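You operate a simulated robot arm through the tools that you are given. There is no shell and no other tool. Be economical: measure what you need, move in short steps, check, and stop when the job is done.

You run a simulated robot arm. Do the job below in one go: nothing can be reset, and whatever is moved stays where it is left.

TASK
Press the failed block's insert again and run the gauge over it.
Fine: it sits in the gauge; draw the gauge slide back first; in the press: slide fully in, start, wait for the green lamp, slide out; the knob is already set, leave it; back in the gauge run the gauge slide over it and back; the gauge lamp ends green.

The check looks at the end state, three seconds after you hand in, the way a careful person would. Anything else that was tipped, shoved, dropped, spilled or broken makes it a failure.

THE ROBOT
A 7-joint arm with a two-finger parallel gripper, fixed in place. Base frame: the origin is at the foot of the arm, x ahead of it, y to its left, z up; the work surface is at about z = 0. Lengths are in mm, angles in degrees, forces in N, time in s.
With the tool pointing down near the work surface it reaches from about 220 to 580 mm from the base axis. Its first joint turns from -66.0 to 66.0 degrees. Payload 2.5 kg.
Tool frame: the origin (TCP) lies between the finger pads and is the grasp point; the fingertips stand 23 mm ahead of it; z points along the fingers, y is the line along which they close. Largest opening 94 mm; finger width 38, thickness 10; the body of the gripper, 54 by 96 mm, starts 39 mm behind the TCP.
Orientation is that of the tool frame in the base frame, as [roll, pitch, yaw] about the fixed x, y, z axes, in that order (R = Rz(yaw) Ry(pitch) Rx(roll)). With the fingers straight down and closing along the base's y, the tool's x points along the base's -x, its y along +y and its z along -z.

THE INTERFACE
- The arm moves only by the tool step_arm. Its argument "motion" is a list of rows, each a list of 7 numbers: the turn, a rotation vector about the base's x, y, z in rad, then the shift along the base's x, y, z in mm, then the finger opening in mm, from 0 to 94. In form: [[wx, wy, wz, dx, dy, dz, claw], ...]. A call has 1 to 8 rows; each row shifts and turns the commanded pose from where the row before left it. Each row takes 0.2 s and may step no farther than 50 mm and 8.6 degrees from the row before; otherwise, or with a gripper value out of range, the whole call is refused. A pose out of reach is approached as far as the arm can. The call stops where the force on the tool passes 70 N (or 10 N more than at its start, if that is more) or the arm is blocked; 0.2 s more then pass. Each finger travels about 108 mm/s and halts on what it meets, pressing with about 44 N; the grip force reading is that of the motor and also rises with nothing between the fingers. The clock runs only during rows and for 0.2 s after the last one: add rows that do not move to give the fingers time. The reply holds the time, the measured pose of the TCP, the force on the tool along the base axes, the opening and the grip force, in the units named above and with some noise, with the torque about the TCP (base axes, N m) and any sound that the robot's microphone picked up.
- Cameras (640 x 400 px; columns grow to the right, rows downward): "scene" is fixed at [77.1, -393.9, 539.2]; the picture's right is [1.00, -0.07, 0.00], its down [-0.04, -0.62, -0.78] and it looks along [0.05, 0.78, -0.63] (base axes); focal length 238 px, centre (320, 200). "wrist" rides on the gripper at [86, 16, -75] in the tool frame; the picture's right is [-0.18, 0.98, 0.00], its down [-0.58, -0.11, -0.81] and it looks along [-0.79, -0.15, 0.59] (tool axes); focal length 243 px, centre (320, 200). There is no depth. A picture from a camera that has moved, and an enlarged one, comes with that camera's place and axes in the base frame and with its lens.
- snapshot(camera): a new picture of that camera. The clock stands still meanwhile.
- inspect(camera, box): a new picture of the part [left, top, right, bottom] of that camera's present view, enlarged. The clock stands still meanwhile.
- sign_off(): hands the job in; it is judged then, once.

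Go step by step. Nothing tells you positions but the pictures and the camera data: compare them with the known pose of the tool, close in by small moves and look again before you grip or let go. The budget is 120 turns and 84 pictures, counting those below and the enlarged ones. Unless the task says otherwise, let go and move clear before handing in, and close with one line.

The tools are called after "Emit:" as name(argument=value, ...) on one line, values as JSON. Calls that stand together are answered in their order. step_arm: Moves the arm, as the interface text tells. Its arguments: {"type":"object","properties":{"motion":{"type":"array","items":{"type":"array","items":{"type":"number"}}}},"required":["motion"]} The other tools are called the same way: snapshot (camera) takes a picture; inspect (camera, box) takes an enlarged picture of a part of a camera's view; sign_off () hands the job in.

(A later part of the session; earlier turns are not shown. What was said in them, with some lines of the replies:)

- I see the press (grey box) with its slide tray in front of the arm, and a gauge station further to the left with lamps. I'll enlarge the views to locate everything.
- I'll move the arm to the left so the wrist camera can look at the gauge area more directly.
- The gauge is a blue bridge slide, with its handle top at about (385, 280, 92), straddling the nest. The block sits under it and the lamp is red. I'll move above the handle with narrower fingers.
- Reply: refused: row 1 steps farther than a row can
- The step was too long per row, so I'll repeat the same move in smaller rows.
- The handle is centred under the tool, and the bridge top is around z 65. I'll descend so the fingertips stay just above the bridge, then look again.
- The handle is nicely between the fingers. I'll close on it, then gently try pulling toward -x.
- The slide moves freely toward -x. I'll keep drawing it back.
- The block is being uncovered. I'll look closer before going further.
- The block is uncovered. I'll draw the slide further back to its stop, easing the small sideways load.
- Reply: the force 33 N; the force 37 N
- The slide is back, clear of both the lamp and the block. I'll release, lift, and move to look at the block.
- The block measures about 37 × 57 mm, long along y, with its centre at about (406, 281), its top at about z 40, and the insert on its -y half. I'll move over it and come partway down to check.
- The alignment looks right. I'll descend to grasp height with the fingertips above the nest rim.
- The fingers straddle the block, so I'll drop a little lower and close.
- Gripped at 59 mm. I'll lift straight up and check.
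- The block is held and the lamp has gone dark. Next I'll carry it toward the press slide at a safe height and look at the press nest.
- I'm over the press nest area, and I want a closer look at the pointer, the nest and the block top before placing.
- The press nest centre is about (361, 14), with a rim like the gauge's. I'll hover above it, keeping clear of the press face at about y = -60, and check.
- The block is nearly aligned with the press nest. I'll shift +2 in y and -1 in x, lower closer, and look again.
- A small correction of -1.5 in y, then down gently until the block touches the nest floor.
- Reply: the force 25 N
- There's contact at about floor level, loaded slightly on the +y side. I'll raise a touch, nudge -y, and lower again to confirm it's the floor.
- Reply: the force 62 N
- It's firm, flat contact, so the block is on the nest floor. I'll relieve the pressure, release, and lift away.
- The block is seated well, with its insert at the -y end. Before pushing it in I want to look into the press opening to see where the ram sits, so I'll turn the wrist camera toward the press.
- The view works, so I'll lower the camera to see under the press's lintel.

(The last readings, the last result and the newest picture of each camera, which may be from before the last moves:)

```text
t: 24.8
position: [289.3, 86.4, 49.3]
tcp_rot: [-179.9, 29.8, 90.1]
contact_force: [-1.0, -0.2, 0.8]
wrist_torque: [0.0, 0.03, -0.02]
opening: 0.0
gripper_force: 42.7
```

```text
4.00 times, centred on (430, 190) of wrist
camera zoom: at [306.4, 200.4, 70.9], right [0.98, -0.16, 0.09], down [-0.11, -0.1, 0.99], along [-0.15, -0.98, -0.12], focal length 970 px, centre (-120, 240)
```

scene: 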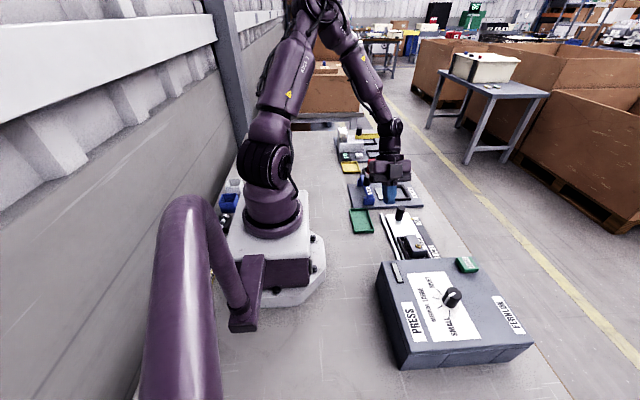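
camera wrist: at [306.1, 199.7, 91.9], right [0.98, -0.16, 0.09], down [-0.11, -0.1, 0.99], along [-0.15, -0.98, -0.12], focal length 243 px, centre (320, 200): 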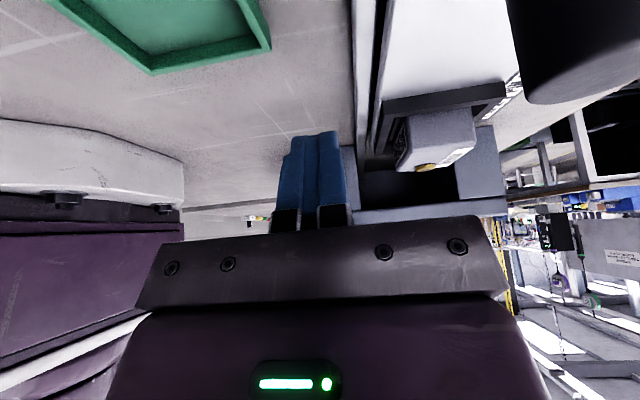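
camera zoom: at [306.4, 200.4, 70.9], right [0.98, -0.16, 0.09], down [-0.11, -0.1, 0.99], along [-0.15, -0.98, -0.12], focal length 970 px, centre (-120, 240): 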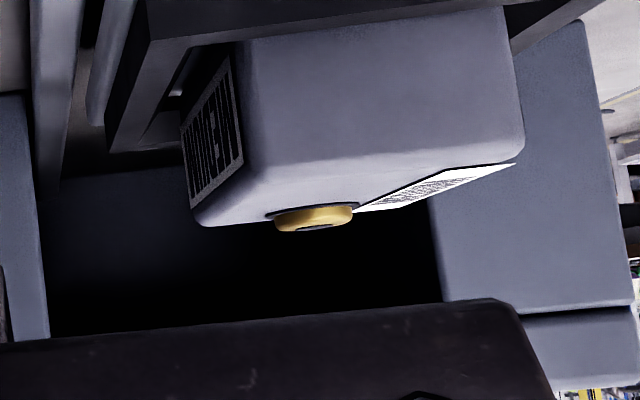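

The interior is too dark to show anything. The press slide handle is at about (360, 141), with its top around z 63. I'll keep this yaw, because closing along x keeps the body clear of the press. Next I'll un-tilt and go above the handle.

Emit:
step_arm(motion=[[0, 0, 0, 0, 0, 45, 0], [0, 0, 0, 0, 0, 45, 0], [0.14, 0, 0, 10, 10, 0, 30], [0.14, 0, 0, 20, 15, 0, 50], [0.14, 0, 0, 20, 15, 0, 60], [0.1, 0, 0, 20, 15, 0, 60], [0, 0, 0, 0, 0, -30, 60], [0, 0, 0, 0, 0, 0, 60]])

Emit:
snapshot(camera="wrist")

Emit:
inspect(camera="scene", box=[350, 170, 470, 245])

```text
t: 26.6
position: [359.2, 140.9, 107.7]
tcp_rot: [-179.9, -0.1, 90.1]
contact_force: [0.3, -0.8, -0.7]
wrist_torque: [0.0, -0.03, 0.03]
opening: 60.0
gripper_force: 0.0
```

```text
37 pictures are left
camera wrist: at [376.6, 228.4, 183.6], right [0.98, -0.18, 0.0], down [-0.11, -0.58, 0.81], along [-0.15, -0.79, -0.59], focal length 243 px, centre (320, 200)
```

wrist: 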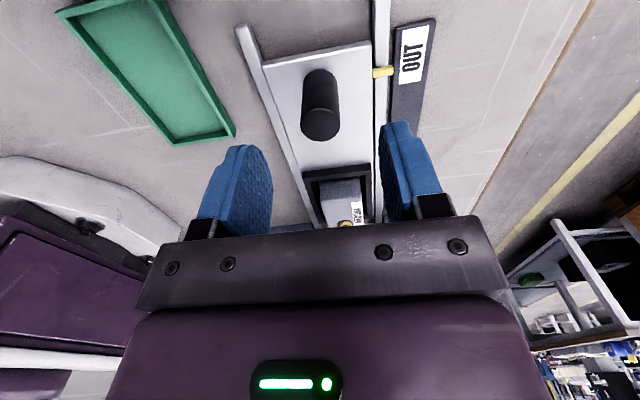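

```text
5.33 times, centred on (410, 208) of scene
camera zoom: at [77.1, -393.9, 539.2], right [1.0, -0.07, 0.0], down [-0.04, -0.62, -0.78], along [0.05, 0.78, -0.63], focal length 1272 px, centre (-160, 160)
```

zoom: 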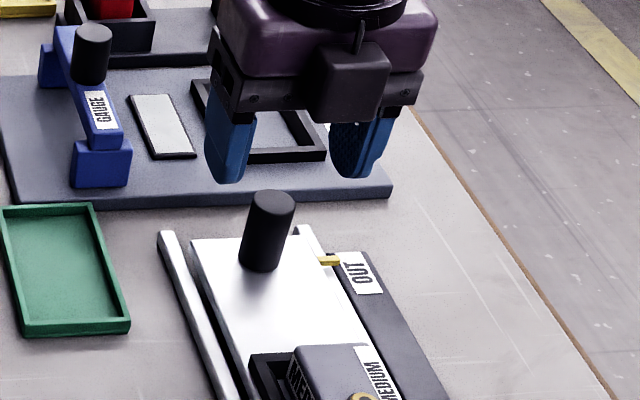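

The handle is centred below the tool. I'll descend and grip it.

Emit:
step_arm(motion=[[0, 0, 0, 0.5, 0, -25, 46], [0, 0, 0, 0, 0, -25, 46], [0, 0, 0, 0, 0, 0, 46], [0, 0, 0, 0, 0, 0, 15], [0, 0, 0, 0, 0, 0, 15], [0, 0, 0, 0, 0, 0, 15]])

Emit:
snapshot(camera="wrist")

```text
t: 28.0
position: [359.3, 139.9, 57.6]
tcp_rot: [-180.0, -0.1, 90.1]
contact_force: [-11.0, 0.7, 0.4]
wrist_torque: [0.52, -0.61, 0.05]
opening: 23.5
gripper_force: 45.5
```

```text
35 pictures are left
camera wrist: at [376.7, 227.5, 132.4], right [0.98, -0.18, 0.0], down [-0.11, -0.58, 0.81], along [-0.15, -0.79, -0.59], focal length 243 px, centre (320, 200)
```

wrist: 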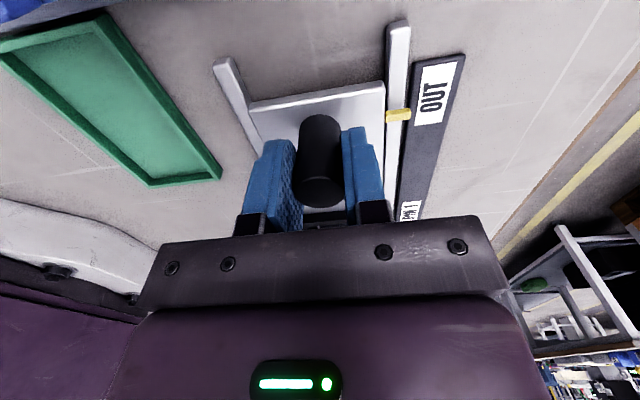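

Gripped. I'll relax slightly in x and slide in along -y.

Emit:
step_arm(motion=[[0, 0, 0, -0.6, 0, 0, 15], [0, 0, 0, 0, -8, 0, 15], [0, 0, 0, 0, -12, 0, 15], [0, 0, 0, 0, -15, 0, 15], [0, 0, 0, 0, -15, 0, 15]])

```text
t: 29.2
position: [359.3, 91.2, 59.2]
tcp_rot: [179.8, -0.1, 90.1]
contact_force: [17.2, 0.0, -35.5]
wrist_torque: [-0.09, 0.58, 0.02]
opening: 23.8
gripper_force: 45.3
```

Emit:
step_arm(motion=[[0, 0, 0, 0.4, -2, -0.8, 15], [0, 0, 0, 0, -14, 0, 15], [0, 0, 0, 0, -14, 0, 15], [0, 0, 0, 0, -14, 0, 15]])

Emit:
inspect(camera="scene", box=[360, 190, 480, 265])

```text
t: 30.2
position: [359.0, 47.7, 58.6]
tcp_rot: [179.8, -0.3, 90.0]
contact_force: [-0.2, 0.9, 36.2]
wrist_torque: [0.1, 0.68, 0.0]
opening: 23.6
gripper_force: 45.2
```

```text
5.33 times, centred on (420, 228) of scene
camera zoom: at [77.0, -393.9, 539.2], right [1.0, -0.07, 0.0], down [-0.04, -0.62, -0.78], along [0.05, 0.78, -0.63], focal length 1272 px, centre (-213, 53)
```

zoom: 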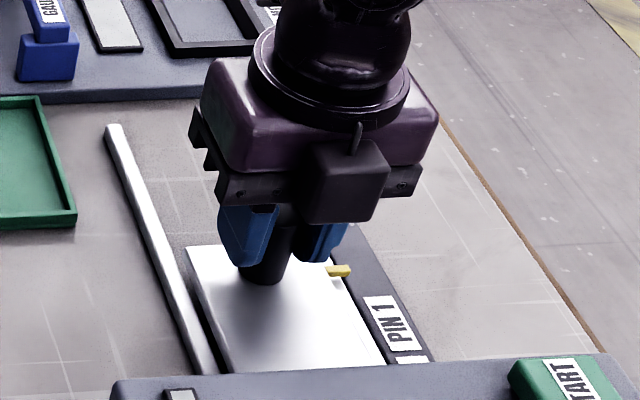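

The block has gone inside cleanly. I'll continue in to the stop.

Emit:
step_arm(motion=[[0, 0, 0, 0, -2, 0.4, 15], [0, 0, 0, 0, -10, 0, 15], [0, 0, 0, 0, -10, 0, 15], [0, 0, 0, 0, -8, 0, 15], [0, 0, 0, 0, -6, 0, 15]])

Emit:
inspect(camera="scene", box=[360, 190, 480, 265])

```text
t: 31.4
position: [359.7, 11.0, 57.6]
tcp_rot: [179.8, 0.2, 90.1]
contact_force: [26.7, 1.0, -27.6]
wrist_torque: [0.51, 0.53, -0.07]
opening: 23.4
gripper_force: 44.7
```

```text
5.33 times, centred on (420, 228) of scene
camera zoom: at [77.2, -393.9, 539.1], right [1.0, -0.07, 0.0], down [-0.04, -0.62, -0.78], along [0.05, 0.78, -0.63], focal length 1272 px, centre (-213, 53)
```

zoom: 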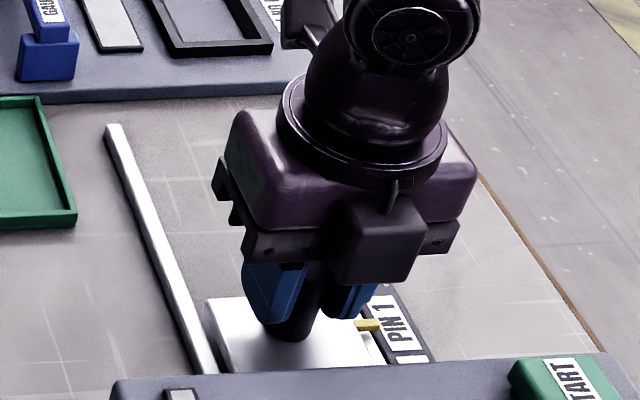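

The pointer is at PIN 1 now, so I'll continue to the end stop.

Emit:
step_arm(motion=[[0, 0, 0, -0.4, -5, 0, 15], [0, 0, 0, 0, -5, 0, 15], [0, 0, 0, 0, -5, 0, 15], [0, 0, 0, 0, -5, 0, 15]])

Emit:
step_arm(motion=[[0, 0, 0, 0, -4, 0, 15], [0, 0, 0, 0, -4, 0, 15], [0, 0, 0, 0, -4, 0, 15], [0, 0, 0, 0, -4, 0, 15]])

Emit:
inspect(camera="scene", box=[360, 190, 480, 265])

```text
t: 32.4
position: [359.9, -9.9, 58.8]
tcp_rot: [179.9, 0.1, 90.2]
contact_force: [26.2, 1.1, -36.0]
wrist_torque: [0.03, 0.56, 0.02]
opening: 23.7
gripper_force: 44.9
```

```text
t: 33.4
position: [360.1, -21.1, 59.4]
tcp_rot: [180.0, -0.4, 90.4]
contact_force: [23.2, 24.8, -20.4]
wrist_torque: [-0.44, 0.36, 0.16]
opening: 23.9
gripper_force: 44.9
```

```text
5.33 times, centred on (420, 228) of scene
camera zoom: at [77.2, -393.8, 539.1], right [1.0, -0.07, 0.0], down [-0.04, -0.62, -0.78], along [0.05, 0.78, -0.63], focal length 1272 px, centre (-213, 53)
```

zoom: 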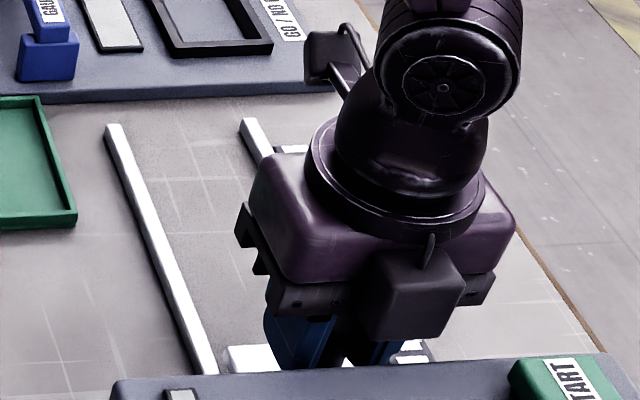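

The slide has hit its end stop after about 161 mm of travel. I'll release the handle, rise, and go above the START button at about (415, -101).

Emit:
step_arm(motion=[[0, 0, 0, 0, 3, 0, 15], [0, 0, 0, 0, 0, 0, 40], [0, 0, 0, 0, 0, 0, 46], [0, 0, 0, 0, 0, 45, 46], [0, 0, 0, 0, 0, 45, 46], [0, 0, 0, 10, 0, 40, 20], [0, 0, 0, 15, -25, 0, 0], [0, 0, 0, 15, -25, 0, 0]])

Emit:
step_arm(motion=[[0, 0, 0, 15, -28, 0, 0], [0, 0, 0, 0, 0, 0, 0]])

Emit:
snapshot(camera="wrist")

Emit:
snapshot(camera="scene")

```text
t: 35.2
position: [398.6, -73.4, 188.4]
tcp_rot: [-179.8, 0.0, 90.2]
contact_force: [0.9, 0.2, -0.7]
wrist_torque: [-0.02, -0.02, -0.01]
opening: 0.0
gripper_force: 42.7
```

```text
t: 35.8
position: [413.3, -100.4, 188.1]
tcp_rot: [-180.0, 0.0, 90.1]
contact_force: [-0.2, -0.6, 0.2]
wrist_torque: [0.0, 0.01, 0.04]
opening: 0.1
gripper_force: 42.2
```

```text
31 pictures are left
camera wrist: at [429.9, -13.1, 262.9], right [0.98, -0.18, 0.0], down [-0.11, -0.58, 0.81], along [-0.15, -0.79, -0.59], focal length 243 px, centre (320, 200)
```

wrist: 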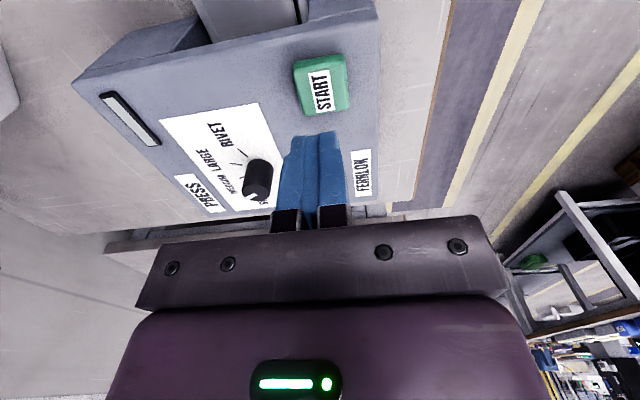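

```text
30 pictures are left
```

scene: 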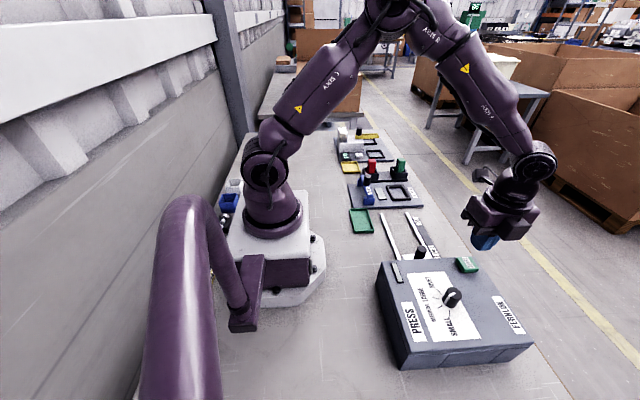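

START is at about (415, -97, 101). I'll align and press down in small steps.

Emit:
step_arm(motion=[[0, 0, 0, 1.5, 3, -30, 0], [0, 0, 0, 0, 0, -25, 0], [0, 0, 0, 0, 0, -5, 0], [0, 0, 0, 0, 0, -3, 0], [0, 0, 0, 0, 0, -3, 0]])

```text
t: 37.0
position: [415.8, -96.1, 123.1]
tcp_rot: [-180.0, -0.2, 90.1]
contact_force: [-18.4, 6.0, 38.2]
wrist_torque: [-0.02, 0.45, -0.05]
opening: 0.0
gripper_force: 42.7
heard: click
```

A click: START is pressed. I'll lift off and watch the lamp.

Emit:
step_arm(motion=[[0, 0, 0, 0, 0, 10, 0], [0, 0, 0, 0, 0, 30, 0], [0, 0, 0, 0, 0, 30, 0], [0, 0, 0, 0, 0, 0, 0], [0, 0, 0, 0, 0, 0, 0], [0, 0, 0, 0, 0, 0, 0]])

Emit:
inspect(camera="scene", box=[370, 230, 490, 305])

```text
t: 38.4
position: [416.4, -97.0, 191.8]
tcp_rot: [180.0, 0.0, 90.2]
contact_force: [-0.7, -0.7, 0.0]
wrist_torque: [-0.01, 0.01, -0.01]
opening: 0.0
gripper_force: 42.0
```

```text
5.33 times, centred on (430, 268) of scene
camera zoom: at [77.1, -393.9, 539.2], right [1.0, -0.07, 0.0], down [-0.04, -0.62, -0.78], along [0.05, 0.78, -0.63], focal length 1272 px, centre (-267, -160)
```

zoom: 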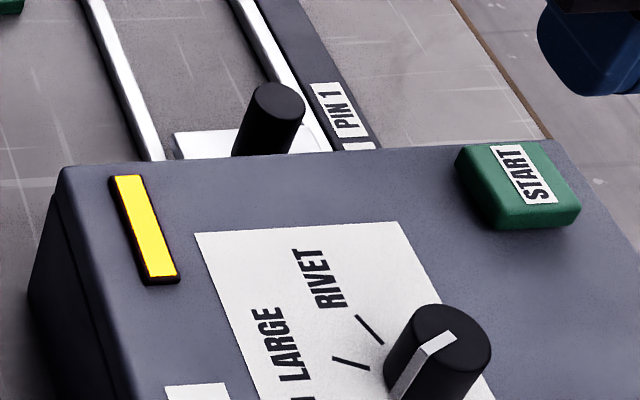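

The lamp is yellow, so the press is working. I'll wait for green while moving back above the handle.

Emit:
step_arm(motion=[[0, 0, 0, -15, 25, 0, 0], [0, 0, 0, -15, 25, 0, 20], [0, 0, 0, -15, 25, 0, 46], [0, 0, 0, -11, 2, 0, 46], [0, 0, 0, 0, 0, 0, 46], [0, 0, 0, 0, 0, 0, 46], [0, 0, 0, 0, 0, 0, 46]])

Emit:
inspect(camera="scene", box=[370, 230, 490, 305])

```text
t: 40.0
position: [358.9, -19.7, 191.8]
tcp_rot: [-180.0, 0.0, 90.1]
contact_force: [0.5, 0.4, -0.6]
wrist_torque: [0.0, 0.01, -0.01]
opening: 46.0
gripper_force: 0.0
```

```text
5.33 times, centred on (430, 268) of scene
camera zoom: at [77.1, -393.9, 539.2], right [1.0, -0.07, 0.0], down [-0.04, -0.62, -0.78], along [0.05, 0.78, -0.63], focal length 1272 px, centre (-267, -160)
```

zoom: 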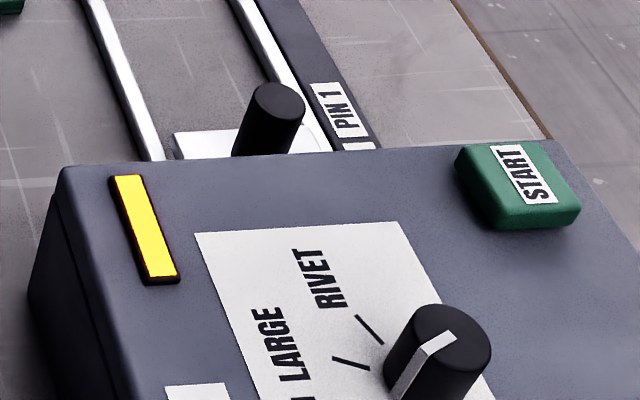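

Still yellow, so I'll wait more.

Emit:
step_arm(motion=[[0, 0, 0, 0, 0, 0, 46], [0, 0, 0, 0, 0, 0, 46], [0, 0, 0, 0, 0, 0, 46], [0, 0, 0, 0, 0, 0, 46], [0, 0, 0, 0, 0, 0, 46], [0, 0, 0, 0, 0, 0, 46], [0, 0, 0, 0, 0, 0, 46], [0, 0, 0, 0, 0, 0, 46]])

Emit:
step_arm(motion=[[0, 0, 0, 0, 0, 0, 46], [0, 0, 0, 0, 0, 0, 46], [0, 0, 0, 0, 0, 0, 46], [0, 0, 0, 0, 0, 0, 46], [0, 0, 0, 0, 0, 0, 46], [0, 0, 0, 0, 0, 0, 46], [0, 0, 0, 0, 0, 0, 46], [0, 0, 0, 0, 0, 0, 46]])

Emit:
inspect(camera="scene", box=[370, 230, 490, 305])

```text
t: 41.8
position: [359.5, -21.2, 191.0]
tcp_rot: [180.0, 0.0, 90.1]
contact_force: [-0.1, 0.2, -0.7]
wrist_torque: [0.04, 0.0, 0.01]
opening: 46.1
gripper_force: 0.0
```

```text
t: 43.6
position: [358.9, -19.2, 191.7]
tcp_rot: [-180.0, 0.1, 90.1]
contact_force: [-0.1, 0.2, 0.5]
wrist_torque: [-0.02, -0.02, -0.01]
opening: 46.0
gripper_force: 0.1
```

```text
5.33 times, centred on (430, 268) of scene
camera zoom: at [77.1, -393.9, 539.2], right [1.0, -0.07, 0.0], down [-0.04, -0.62, -0.78], along [0.05, 0.78, -0.63], focal length 1272 px, centre (-267, -160)
```

zoom: 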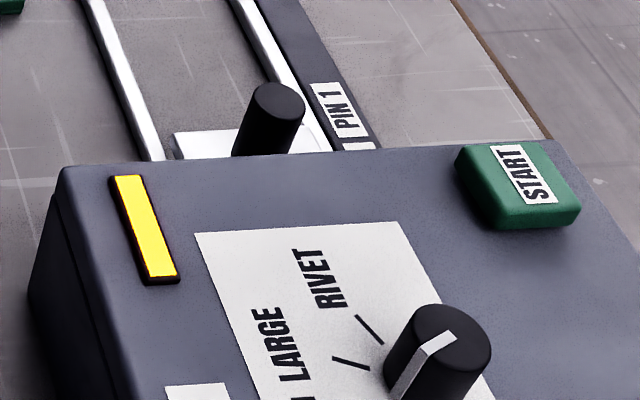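

Emit:
step_arm(motion=[[0, 0, 0, 0, 0, 0, 46], [0, 0, 0, 0, 0, 0, 46], [0, 0, 0, 0, 0, 0, 46], [0, 0, 0, 0, 0, 0, 46], [0, 0, 0, 0, 0, 0, 46], [0, 0, 0, 0, 0, 0, 46], [0, 0, 0, 0, 0, 0, 46], [0, 0, 0, 0, 0, 0, 46]])

Emit:
step_arm(motion=[[0, 0, 0, 0, 0, 0, 46], [0, 0, 0, 0, 0, 0, 46], [0, 0, 0, 0, 0, 0, 46], [0, 0, 0, 0, 0, 0, 46], [0, 0, 0, 0, 0, 0, 46], [0, 0, 0, 0, 0, 0, 46], [0, 0, 0, 0, 0, 0, 46], [0, 0, 0, 0, 0, 0, 46]])

Emit:
inspect(camera="scene", box=[370, 230, 490, 305])

```text
t: 45.4
position: [359.9, -19.9, 191.6]
tcp_rot: [-179.9, 0.1, 90.1]
contact_force: [-0.1, 0.5, 0.6]
wrist_torque: [0.01, 0.06, -0.03]
opening: 45.9
gripper_force: 0.0
```

```text
t: 47.2
position: [359.5, -20.3, 190.7]
tcp_rot: [180.0, 0.0, 90.1]
contact_force: [-0.1, -0.3, -0.2]
wrist_torque: [-0.03, 0.0, -0.03]
opening: 46.0
gripper_force: 0.0
```

```text
5.33 times, centred on (430, 268) of scene
camera zoom: at [77.1, -393.9, 539.2], right [1.0, -0.07, 0.0], down [-0.04, -0.62, -0.78], along [0.05, 0.78, -0.63], focal length 1272 px, centre (-267, -160)
```

zoom: 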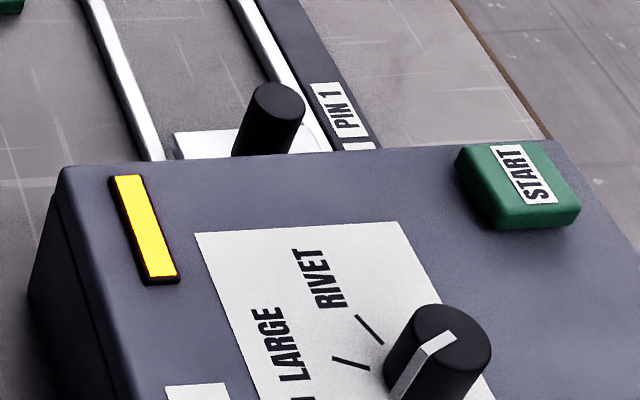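

Emit:
step_arm(motion=[[0, 0, 0, 0, 0, 0, 46], [0, 0, 0, 0, 0, 0, 46], [0, 0, 0, 0, 0, 0, 46], [0, 0, 0, 0, 0, 0, 46], [0, 0, 0, 0, 0, 0, 46], [0, 0, 0, 0, 0, 0, 46], [0, 0, 0, 0, 0, 0, 46], [0, 0, 0, 0, 0, 0, 46]])

Emit:
step_arm(motion=[[0, 0, 0, 0, 0, 0, 46], [0, 0, 0, 0, 0, 0, 46], [0, 0, 0, 0, 0, 0, 46], [0, 0, 0, 0, 0, 0, 46], [0, 0, 0, 0, 0, 0, 46], [0, 0, 0, 0, 0, 0, 46], [0, 0, 0, 0, 0, 0, 46], [0, 0, 0, 0, 0, 0, 46]])

Emit:
step_arm(motion=[[0, 0, 0, 0, 0, 0, 46], [0, 0, 0, 0, 0, 0, 46], [0, 0, 0, 0, 0, 0, 46], [0, 0, 0, 0, 0, 0, 46], [0, 0, 0, 0, 0, 0, 46], [0, 0, 0, 0, 0, 0, 46], [0, 0, 0, 0, 0, 0, 46], [0, 0, 0, 0, 0, 0, 46]])

Emit:
step_arm(motion=[[0, 0, 0, 0, 0, 0, 46], [0, 0, 0, 0, 0, 0, 46], [0, 0, 0, 0, 0, 0, 46], [0, 0, 0, 0, 0, 0, 46], [0, 0, 0, 0, 0, 0, 46], [0, 0, 0, 0, 0, 0, 46], [0, 0, 0, 0, 0, 0, 46], [0, 0, 0, 0, 0, 0, 46]])

Emit:
inspect(camera="scene", box=[370, 230, 490, 305])

```text
t: 49.0
position: [359.9, -20.4, 191.1]
tcp_rot: [180.0, 0.0, 90.1]
contact_force: [1.0, -0.2, 0.8]
wrist_torque: [-0.01, -0.03, 0.0]
opening: 45.9
gripper_force: 0.0
```

```text
t: 50.8
position: [358.5, -19.8, 191.9]
tcp_rot: [179.9, 0.0, 90.1]
contact_force: [0.4, 0.1, -0.4]
wrist_torque: [0.01, 0.01, -0.01]
opening: 45.9
gripper_force: 0.1
```

```text
t: 52.6
position: [358.8, -19.6, 190.7]
tcp_rot: [180.0, 0.0, 90.1]
contact_force: [-0.2, 0.5, 0.4]
wrist_torque: [0.04, 0.01, -0.02]
opening: 46.0
gripper_force: 0.0
```

```text
t: 54.4
position: [358.2, -19.9, 191.5]
tcp_rot: [-179.9, 0.0, 90.1]
contact_force: [0.3, 0.3, -0.2]
wrist_torque: [0.01, 0.03, -0.01]
opening: 46.2
gripper_force: 0.1
```

```text
5.33 times, centred on (430, 268) of scene
camera zoom: at [77.1, -393.9, 539.2], right [1.0, -0.07, 0.0], down [-0.04, -0.62, -0.78], along [0.05, 0.78, -0.63], focal length 1272 px, centre (-267, -160)
```

zoom: 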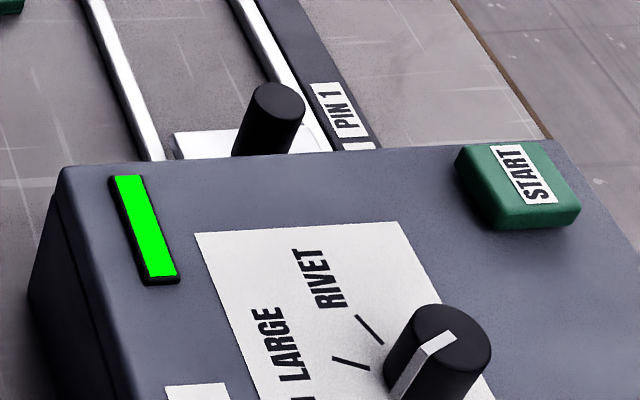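

Green. I'll descend onto the handle, grip it and pull the slide out.

Emit:
step_arm(motion=[[0, 0, 0, 0, -0.5, -45, 46], [0, 0, 0, 0, 0, -45, 46], [0, 0, 0, 0, 0, -43, 46], [0, 0, 0, 0, 0, 0, 46], [0, 0, 0, 0, 0, 0, 15], [0, 0, 0, 0, 0, 0, 15], [0, 0, 0, 0, 0, 0, 15]])

```text
t: 56.0
position: [360.1, -20.1, 57.7]
tcp_rot: [179.8, 0.0, 90.1]
contact_force: [21.8, 0.6, -26.1]
wrist_torque: [0.28, 0.54, -0.05]
opening: 23.7
gripper_force: 45.1
```

Emit:
step_arm(motion=[[0, 0, 0, 0, 6, 0, 15], [0, 0, 0, 0, 12, 0, 15], [0, 0, 0, 0, 14, 0, 15], [0, 0, 0, 0, 14, 0, 15], [0, 0, 0, 0, 14, 0, 15], [0, 0, 0, 0, 14, 0, 15]])

Emit:
step_arm(motion=[[0, 0, 0, 0, 14, 0, 15], [0, 0, 0, 0, 14, 0, 15], [0, 0, 0, 0, 14, 0, 15], [0, 0, 0, 0, 14, 0, 15], [0, 0, 0, 0, 12, 0, 15], [0, 0, 0, 0, 10, 0, 15]])

```text
t: 57.4
position: [360.1, 54.1, 58.7]
tcp_rot: [180.0, 0.1, 90.1]
contact_force: [9.5, -0.8, -6.4]
wrist_torque: [-1.12, 0.28, 0.19]
opening: 23.6
gripper_force: 44.7
```

```text
t: 58.8
position: [359.8, 132.7, 59.9]
tcp_rot: [-179.9, 0.0, 90.1]
contact_force: [-16.9, -1.7, 33.0]
wrist_torque: [0.44, -0.42, 0.12]
opening: 23.7
gripper_force: 44.9
```

Emit:
step_arm(motion=[[0, 0, 0, 0, 4, 0, 15], [0, 0, 0, 0, 3, 0, 15], [0, 0, 0, 0, 2, 0, 15]])

Emit:
inspect(camera="scene", box=[370, 180, 470, 250])

```text
t: 59.6
position: [359.3, 140.7, 59.1]
tcp_rot: [180.0, 0.0, 90.0]
contact_force: [-6.7, -3.1, 25.3]
wrist_torque: [0.88, 0.74, 0.03]
opening: 23.8
gripper_force: 45.7
```

```text
5.71 times, centred on (420, 215) of scene
camera zoom: at [77.0, -393.9, 539.1], right [1.0, -0.07, 0.0], down [-0.04, -0.62, -0.78], along [0.05, 0.78, -0.63], focal length 1363 px, centre (-251, 114)
```

zoom: 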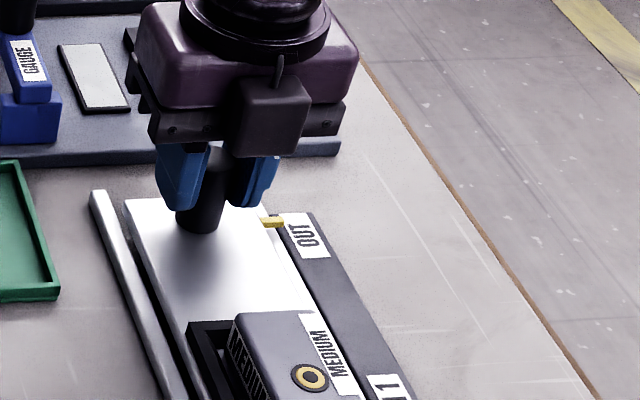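

The slide is out with the pointer at OUT. I'll look closely at the insert.

Emit:
inspect(camera="scene", box=[405, 230, 440, 252])

Emit:
step_arm(motion=[[0, 0, 0, 0, 0, 0, 40], [0, 0, 0, 0, 0, 0, 46], [0, 0, 0, 0, 0, 45, 46], [0, 0, 0, 0, 0, 40, 46], [0, 0, 0.14, 0, -10, 10, 76], [0, 0, 0.14, 0, -15, 0, 76], [0, 0, 0.14, 0, -15, 0, 76], [0, 0, 0.14, 0, -15, 0, 76]])

Emit:
step_arm(motion=[[0, 0, 0.14, 0, -15, 0, 76], [0, 0, 0.14, 0, -15, 0, 76], [0, 0, 0.14, 0, -15, 0, 76], [0, 0, 0.14, 0, -15, 0, 76], [0, 0, 0.14, 0, -11, 0, 76], [0, 0, 0.14, 1, 0, 0, 76], [0, 0, 0.14, 1, 0, 0, 76], [0, 0, 0.03, 0, 0, 0, 76]])

Emit:
snapshot(camera="wrist")

Emit:
inspect(camera="wrist", box=[200, 0, 400, 125])

```text
16.00 times, centred on (422, 241) of scene
camera zoom: at [77.0, -393.9, 539.1], right [1.0, -0.07, 0.0], down [-0.04, -0.62, -0.78], along [0.05, 0.78, -0.63], focal length 3816 px, centre (-1320, -456)
```

zoom: 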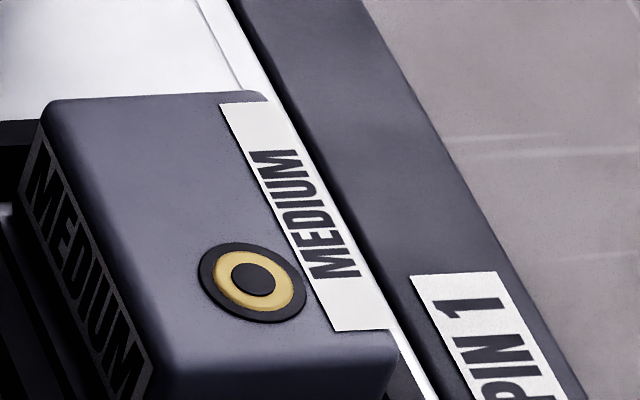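

```text
t: 61.4
position: [358.0, 84.6, 154.7]
tcp_rot: [-180.0, 0.0, 122.4]
contact_force: [-0.5, 0.7, -0.3]
wrist_torque: [0.01, -0.02, 0.01]
opening: 75.8
gripper_force: 0.0
```

```text
t: 63.2
position: [361.4, 15.7, 155.4]
tcp_rot: [-180.0, 0.0, -179.8]
contact_force: [-0.1, 0.1, -0.9]
wrist_torque: [0.03, -0.01, -0.01]
opening: 76.1
gripper_force: 0.0
```

```text
22 pictures are left
camera wrist: at [275.7, 31.8, 228.9], right [0.18, 0.98, 0.0], down [0.58, -0.11, 0.81], along [0.79, -0.15, -0.59], focal length 243 px, centre (320, 200)
```

wrist: 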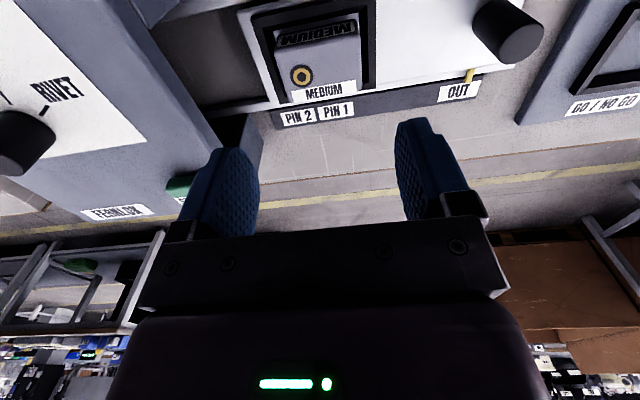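

```text
3.20 times, centred on (300, 62) of wrist
camera zoom: at [275.7, 31.8, 228.9], right [0.18, 0.98, 0.0], down [0.58, -0.11, 0.81], along [0.79, -0.15, -0.59], focal length 776 px, centre (384, 640)
```

zoom: 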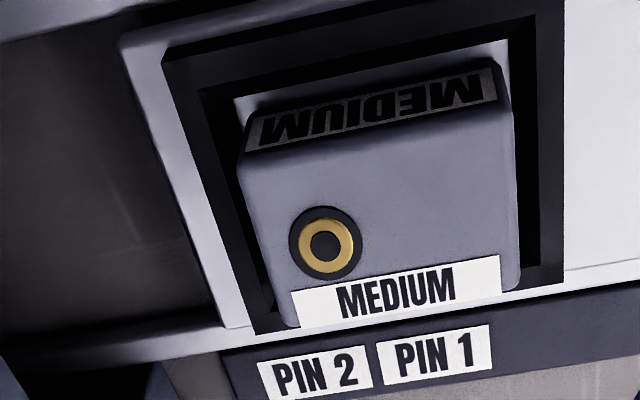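

The insert now sits flush. I'll go down on the block at the same spot as before, grip it and lift.

Emit:
step_arm(motion=[[0, 0, 0, 0.4, -0.3, -40, 78], [0, 0, 0, 0, 0, -40, 78], [0, 0, 0, 0, 0, -18, 78], [0, 0, 0, 0, 0, 0, 78], [0, 0, 0, 0, 0, 0, 45], [0, 0, 0, 0, 0, 0, 45], [0, 0, 0, 0, 0, 0, 45]])

```text
t: 64.8
position: [361.4, 14.5, 56.7]
tcp_rot: [180.0, 0.0, -180.0]
contact_force: [0.2, -0.3, 0.5]
wrist_torque: [0.03, -0.03, -0.02]
opening: 59.0
gripper_force: 43.8
```

Emit:
step_arm(motion=[[0, 0, 0, 0, 0, 15, 45], [0, 0, 0, 0, 0, 40, 45], [0, 0, 0, 0, 0, 40, 45], [0, 0, 0, 0, 0, 40, 45], [0, 0, 0, 7, 45, 0, 45], [0, 0, 0, 7, 45, 0, 45], [0, 0, 0, 7, 45, 0, 45], [0, 0, 0, 8, 45, 0, 45]])

Emit:
step_arm(motion=[[0, 0, 0, 8, 44, 0, 45], [0, 0, 0, 8.4, 43, 0, 45], [0, 0, 0, 0, 0, -40, 45], [0, 0, 0, 0, 0, -40, 45], [0, 0, 0, 0, 0, -32, 45], [0, 0, 0, 0, 0, 0, 45]])

Emit:
snapshot(camera="wrist")

Emit:
inspect(camera="scene", box=[340, 140, 460, 215])

```text
t: 66.6
position: [392.9, 195.8, 192.2]
tcp_rot: [-179.9, 0.0, -180.0]
contact_force: [-0.3, 0.8, -1.3]
wrist_torque: [0.01, -0.03, 0.01]
opening: 58.8
gripper_force: 43.6
```

```text
t: 68.0
position: [407.4, 280.4, 79.3]
tcp_rot: [180.0, 0.0, -180.0]
contact_force: [-0.6, -0.2, -0.6]
wrist_torque: [-0.03, 0.01, -0.02]
opening: 59.0
gripper_force: 43.7
```

```text
20 pictures are left
camera wrist: at [321.5, 297.7, 153.7], right [0.18, 0.98, 0.0], down [0.58, -0.11, 0.81], along [0.79, -0.15, -0.59], focal length 243 px, centre (320, 200)
```

wrist: 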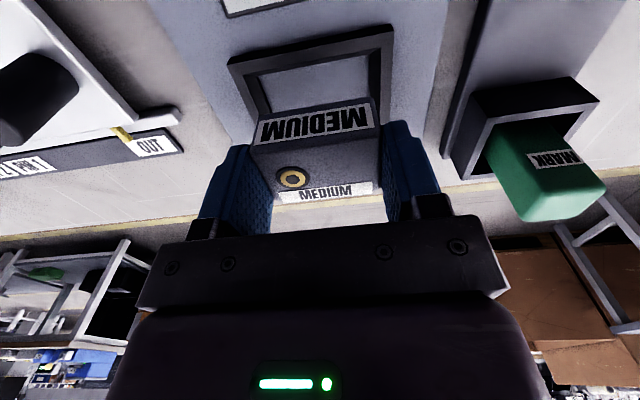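

```text
5.33 times, centred on (400, 178) of scene
camera zoom: at [77.1, -393.8, 539.2], right [1.0, -0.07, 0.0], down [-0.04, -0.62, -0.78], along [0.05, 0.78, -0.63], focal length 1272 px, centre (-107, 320)
```

zoom: 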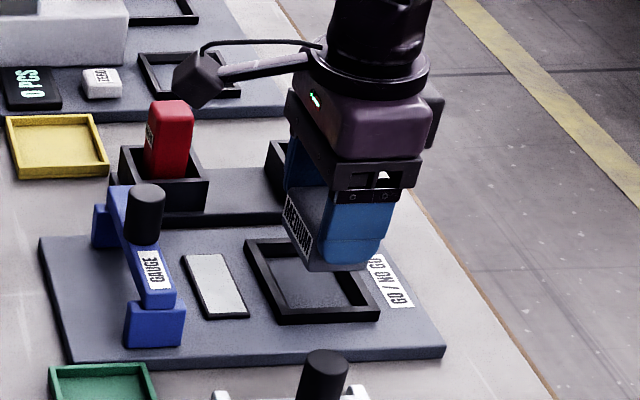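

The alignment matches the original pose. I'll lower gently into the gauge nest.

Emit:
step_arm(motion=[[0, 0, 0, 0, 0.5, -15, 45], [0, 0, 0, 0, 0, -10, 45], [0, 0, 0, 0, 0, -3, 45], [0, 0, 0, 0, 0, -2, 45]])

Emit:
inspect(camera="wrist", box=[160, 20, 480, 220])

```text
t: 69.0
position: [407.3, 283.2, 51.4]
tcp_rot: [179.9, -0.2, -179.9]
contact_force: [-24.0, -8.6, 36.5]
wrist_torque: [-0.16, 0.2, -0.17]
opening: 59.4
gripper_force: 43.9
```

```text
2.00 times, centred on (320, 120) of wrist
camera zoom: at [321.4, 299.7, 126.1], right [0.18, 0.98, 0.0], down [0.58, -0.11, 0.8], along [0.79, -0.15, -0.59], focal length 485 px, centre (320, 360)
```

zoom: 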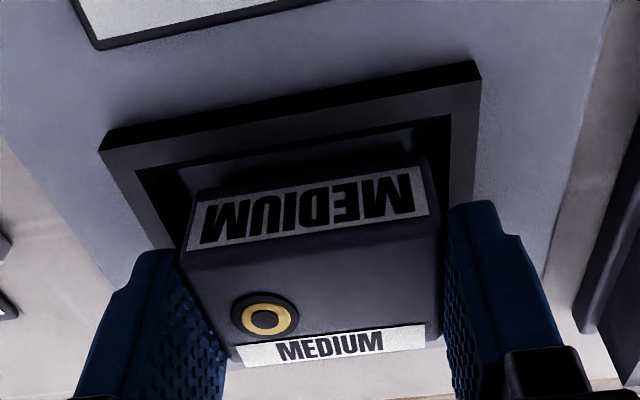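

It's touching the +x/+y wall, so I'll back up a little, shift -2 in x and -1.5 in y, and try again.

Emit:
step_arm(motion=[[0, 0, 0, 0, 0, 4, 45], [0, 0, 0, -2, -1.5, 0, 45], [0, 0, 0, 0, 0, -3, 45], [0, 0, 0, 0, 0, -2, 45]])

```text
t: 70.0
position: [406.6, 280.3, 47.2]
tcp_rot: [-180.0, 0.0, -180.0]
contact_force: [0.1, 1.0, -1.7]
wrist_torque: [0.04, -0.01, -0.02]
opening: 59.0
gripper_force: 43.8
```

Emit:
step_arm(motion=[[0, 0, 0, 0, 0, -1, 45], [0, 0, 0, 0, 0, -0.7, 45]])

Emit:
inspect(camera="wrist", box=[160, 20, 480, 220])

```text
t: 70.6
position: [406.6, 280.7, 47.5]
tcp_rot: [-179.8, 0.0, -180.0]
contact_force: [-1.4, -2.2, 3.9]
wrist_torque: [0.03, 0.14, 0.05]
opening: 58.9
gripper_force: 43.7
```

```text
2.00 times, centred on (320, 120) of wrist
camera zoom: at [320.0, 297.9, 122.2], right [0.18, 0.98, 0.0], down [0.58, -0.11, 0.81], along [0.79, -0.15, -0.59], focal length 485 px, centre (320, 360)
```

zoom: 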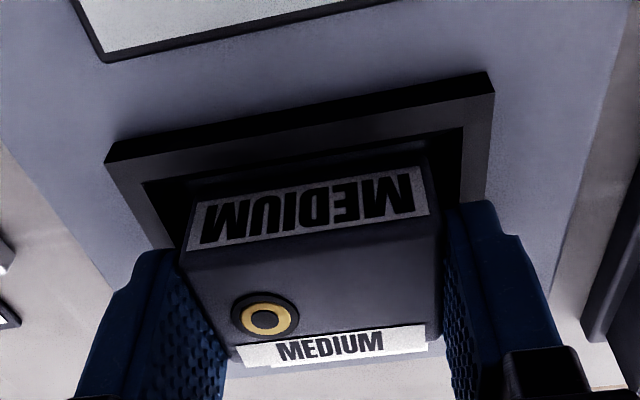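

The block is at floor height with light contact. I'll release, lift clear and check the seating.

Emit:
step_arm(motion=[[0, 0, 0, 0, 0, 0, 62], [0, 0, 0, 0, 0, 0, 78], [0, 0, 0, 0, 0, 15, 78], [0, 0, 0, 0, 0, 45, 78], [0, 0, 0, 0, 0, 45, 70], [0, 0, 0, -10, 0, 0, 60]])

Emit:
inspect(camera="scene", box=[340, 160, 440, 222])

Emit:
inspect(camera="wrist", box=[220, 0, 420, 125])

```text
t: 72.0
position: [395.7, 280.4, 151.5]
tcp_rot: [180.0, 0.0, -180.0]
contact_force: [0.8, -0.8, -0.5]
wrist_torque: [0.0, 0.03, -0.01]
opening: 60.0
gripper_force: 0.0
```

```text
6.40 times, centred on (390, 191) of scene
camera zoom: at [77.1, -393.9, 539.2], right [1.0, -0.07, 0.0], down [-0.04, -0.62, -0.78], along [0.05, 0.78, -0.63], focal length 1526 px, centre (-128, 258)
```

zoom: 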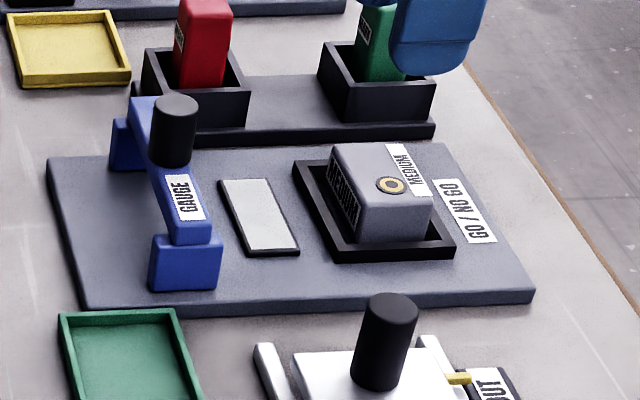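

```text
3.20 times, centred on (320, 62) of wrist
camera zoom: at [309.4, 296.4, 227.3], right [0.18, 0.98, 0.0], down [0.58, -0.11, 0.81], along [0.79, -0.15, -0.59], focal length 776 px, centre (320, 640)
```

zoom: 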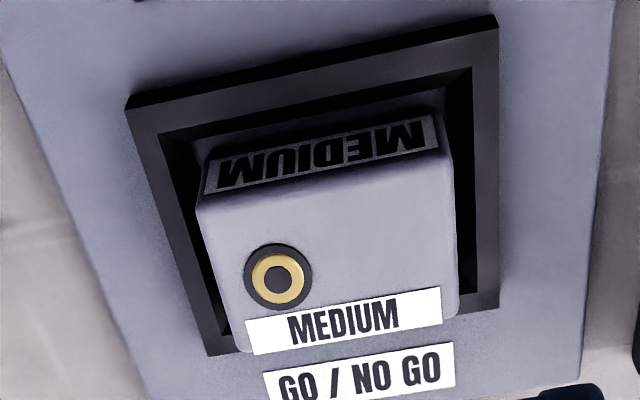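

The block is seated flat. Now to the gauge handle at about (283, 280): I'll grip it and run the slide over the block.

Emit:
step_arm(motion=[[0, 0, 0, -40, 0, 0, 60], [0, 0, 0, -40, 0, 0, 60], [0, 0, 0, -32, 0, 0, 60], [0, 0, 0, 0, 0, -35, 60], [0, 0, 0, 0, 0, -19, 60], [0, 0, 0, 0, 0, 0, 60]])

Emit:
snapshot(camera="wrist")

```text
t: 73.4
position: [283.6, 280.0, 100.3]
tcp_rot: [-180.0, 0.0, 180.0]
contact_force: [1.2, -1.0, -0.8]
wrist_torque: [0.0, 0.02, -0.02]
opening: 60.1
gripper_force: 0.1
```

```text
14 pictures are left
camera wrist: at [198.1, 296.6, 173.1], right [0.18, 0.98, 0.0], down [0.58, -0.11, 0.81], along [0.79, -0.15, -0.59], focal length 243 px, centre (320, 200)
```

wrist: 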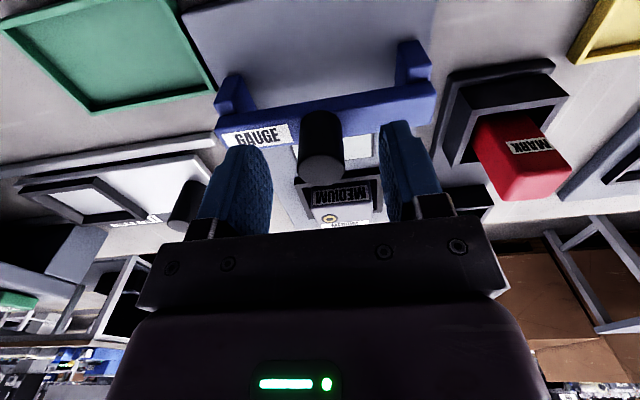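

Emit:
step_arm(motion=[[0, 0, 0, 0, 0, -2.5, 60], [0, 0, 0, 0, 0, 0, 15], [0, 0, 0, 0, 0, 0, 15], [0, 0, 0, 0, 0, 0, 15], [0, 0, 0, 8, 0, 0, 15], [0, 0, 0, 12, 0, 0, 15], [0, 0, 0, 14, 0, 0, 15]])

Emit:
step_arm(motion=[[0, 0, 0, 14, 0, 0, 15], [0, 0, 0, 14, 0, 0, 15], [0, 0, 0, 14, 0, 0, 15], [0, 0, 0, 12, 0, 0, 15]])

```text
t: 75.0
position: [318.4, 279.8, 95.7]
tcp_rot: [179.7, 0.1, -180.0]
contact_force: [-1.3, 4.3, 14.8]
wrist_torque: [-0.4, 0.11, -0.22]
opening: 23.4
gripper_force: 45.2
```

```text
t: 76.0
position: [372.2, 280.9, 96.1]
tcp_rot: [180.0, 0.0, -179.9]
contact_force: [-0.2, 6.2, 12.6]
wrist_torque: [-0.35, -0.53, 0.26]
opening: 23.4
gripper_force: 44.5
```

It's moving freely, so I'll continue over the insert in small steps.

Emit:
step_arm(motion=[[0, 0, 0, 8, 0, 0, 15], [0, 0, 0, 8, 0, 0, 15], [0, 0, 0, 8, 0, 0, 15], [0, 0, 0, 8, 0, 0, 15]])

Emit:
inspect(camera="scene", box=[340, 150, 440, 212])

```text
t: 77.0
position: [403.8, 280.1, 96.2]
tcp_rot: [-180.0, 0.1, 179.9]
contact_force: [0.2, -0.9, 20.1]
wrist_torque: [-0.35, 0.23, -0.23]
opening: 23.6
gripper_force: 44.6
```

```text
6.40 times, centred on (390, 181) of scene
camera zoom: at [77.0, -393.9, 539.1], right [1.0, -0.07, 0.0], down [-0.04, -0.62, -0.78], along [0.05, 0.78, -0.63], focal length 1526 px, centre (-128, 322)
```

zoom: 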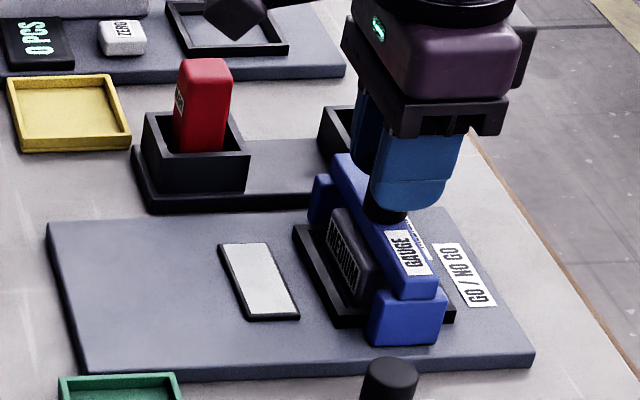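

It now passes beyond where it had jammed on the proud insert. I'll keep going to the end of travel.

Emit:
step_arm(motion=[[0, 0, 0, 6, 0, 0, 15], [0, 0, 0, 6, 0, 0, 15], [0, 0, 0, 4, 0, 0, 15]])

Emit:
inspect(camera="scene", box=[340, 150, 440, 212])

```text
t: 77.8
position: [419.5, 278.8, 96.1]
tcp_rot: [-180.0, -0.1, -180.0]
contact_force: [-2.2, -4.4, 18.7]
wrist_torque: [0.4, 0.16, 0.06]
opening: 23.3
gripper_force: 45.0
```

```text
6.40 times, centred on (390, 181) of scene
camera zoom: at [77.0, -393.9, 539.1], right [1.0, -0.07, 0.0], down [-0.04, -0.62, -0.78], along [0.05, 0.78, -0.63], focal length 1526 px, centre (-128, 322)
```

zoom: 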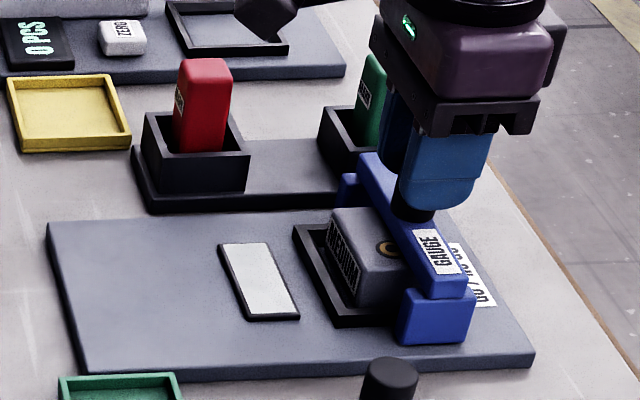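

Emit:
step_arm(motion=[[0, 0, 0, 5, 0.5, 0, 15], [0, 0, 0, 5, 0, 0, 15], [0, 0, 0, 3, 0, 0, 15]])

Emit:
inspect(camera="scene", box=[340, 150, 440, 212])

```text
t: 78.6
position: [433.4, 279.4, 94.8]
tcp_rot: [-179.9, 0.1, 179.9]
contact_force: [-0.5, -13.5, 22.7]
wrist_torque: [0.26, 0.11, 0.01]
opening: 23.3
gripper_force: 44.6
```

```text
6.40 times, centred on (390, 181) of scene
camera zoom: at [77.0, -393.9, 539.1], right [1.0, -0.07, 0.0], down [-0.04, -0.62, -0.78], along [0.05, 0.78, -0.63], focal length 1526 px, centre (-128, 322)
```

zoom: 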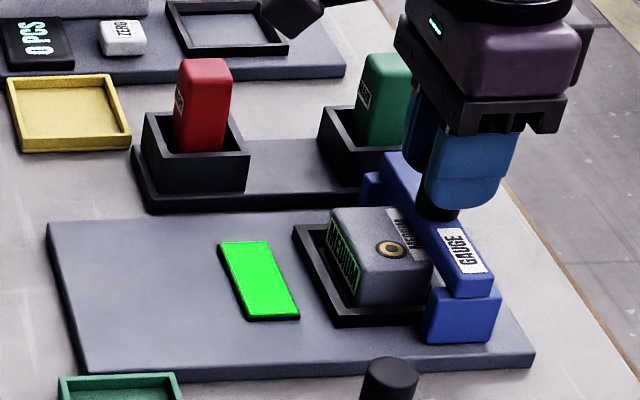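

The gauge lamp is green. I'll bring the slide back over the block to its drawn-back place.

Emit:
step_arm(motion=[[0, 0, 0, -6, 0, 0, 15], [0, 0, 0, -10, 0, 0, 15], [0, 0, 0, -10, 0, 0, 15], [0, 0, 0, -10, 0, 0, 15], [0, 0, 0, -12, 0, 0, 15], [0, 0, 0, -14, 0, 0, 15], [0, 0, 0, -14, 0, 0, 15]])

Emit:
step_arm(motion=[[0, 0, 0, -14, 0, 0, 15], [0, 0, 0, -14, 0, 0, 15], [0, 0, 0, -14, 0, 0, 15], [0, 0, 0, -14, 0, 0, 15], [0, 0, 0, -10, 0, 0, 15], [0, 0, 0, -8, 0, 0, 15]])

Emit:
inspect(camera="scene", box=[340, 150, 440, 212])

```text
t: 80.2
position: [356.9, 280.0, 96.6]
tcp_rot: [179.9, 0.0, 179.9]
contact_force: [1.6, -15.4, 19.2]
wrist_torque: [0.18, -0.66, 0.0]
opening: 23.3
gripper_force: 45.8
```

```text
t: 81.6
position: [283.7, 280.3, 96.5]
tcp_rot: [-179.8, 0.0, 179.9]
contact_force: [1.1, -27.4, 35.7]
wrist_torque: [0.04, 0.59, 0.13]
opening: 23.9
gripper_force: 45.3
```

```text
6.40 times, centred on (390, 181) of scene
camera zoom: at [77.0, -394.0, 539.1], right [1.0, -0.07, 0.0], down [-0.04, -0.62, -0.78], along [0.05, 0.78, -0.63], focal length 1526 px, centre (-128, 322)
```

zoom: 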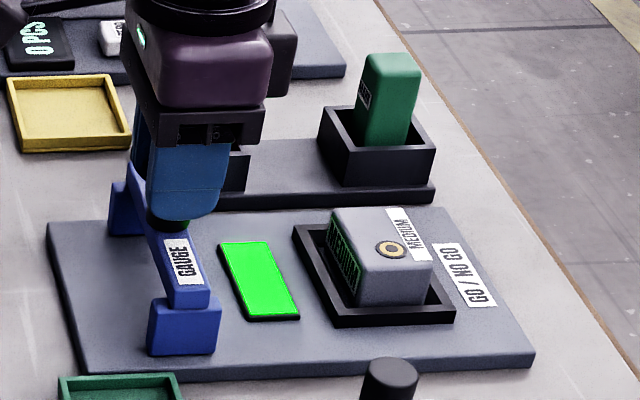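

The lamp stays green with the slide back. I'll ease it back a bit further to be sure it's fully home, then release.

Emit:
step_arm(motion=[[0, 0, 0, -4, -0.8, 0.5, 15], [0, 0, 0, -4, 0, 0, 15], [0, 0, 0, -4, 0, 0, 15]])

```text
t: 82.4
position: [274.0, 280.7, 95.8]
tcp_rot: [179.9, 0.5, 179.7]
contact_force: [33.1, -5.2, -15.6]
wrist_torque: [-0.53, 0.09, 0.06]
opening: 23.7
gripper_force: 45.4
```

The slide is at its back stop, with 33 N of resistance. I'll release and move clear.

Emit:
step_arm(motion=[[0, 0, 0, 2, 0, 0, 15], [0, 0, 0, 0, 0, 0, 40], [0, 0, 0, 0, 0, 0, 60], [0, 0, 0, 0, 0, 20, 60], [0, 0, 0, 0, 0, 45, 60], [0, 0, 0, 0, 0, 45, 60], [0, 0, 0, 0, -30, 40, 60], [0, 0, 0, 0, 0, 0, 60]])

Emit:
inspect(camera="scene", box=[330, 120, 490, 260])

Emit:
snapshot(camera="scene")

```text
t: 84.2
position: [274.2, 252.5, 245.6]
tcp_rot: [-180.0, 0.0, -179.9]
contact_force: [0.0, -0.4, 0.6]
wrist_torque: [0.01, 0.01, 0.0]
opening: 59.8
gripper_force: 0.0
```

```text
2.86 times, centred on (410, 190) of scene
camera zoom: at [77.1, -393.9, 539.2], right [1.0, -0.07, 0.0], down [-0.04, -0.62, -0.78], along [0.05, 0.78, -0.63], focal length 681 px, centre (63, 229)
```

zoom: 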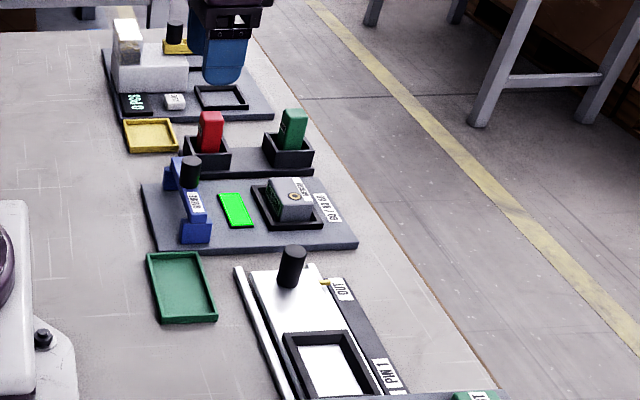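

```text
8 pictures are left
```

scene: 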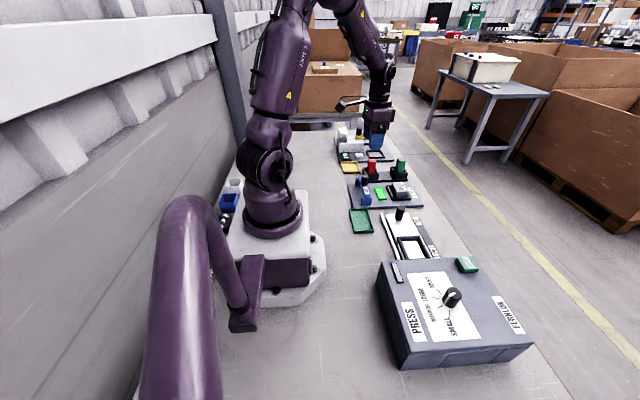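

The gauge lamp is green, the block is seated, both slides are home, everything else is undisturbed and the arm is clear. I'm handing in.

Emit:
sign_off()

```text
The job is handed in.
```

The block's insert was pressed again and now sits flush. It passed the gauge run over and back with the lamp ending green, and the job is handed in.
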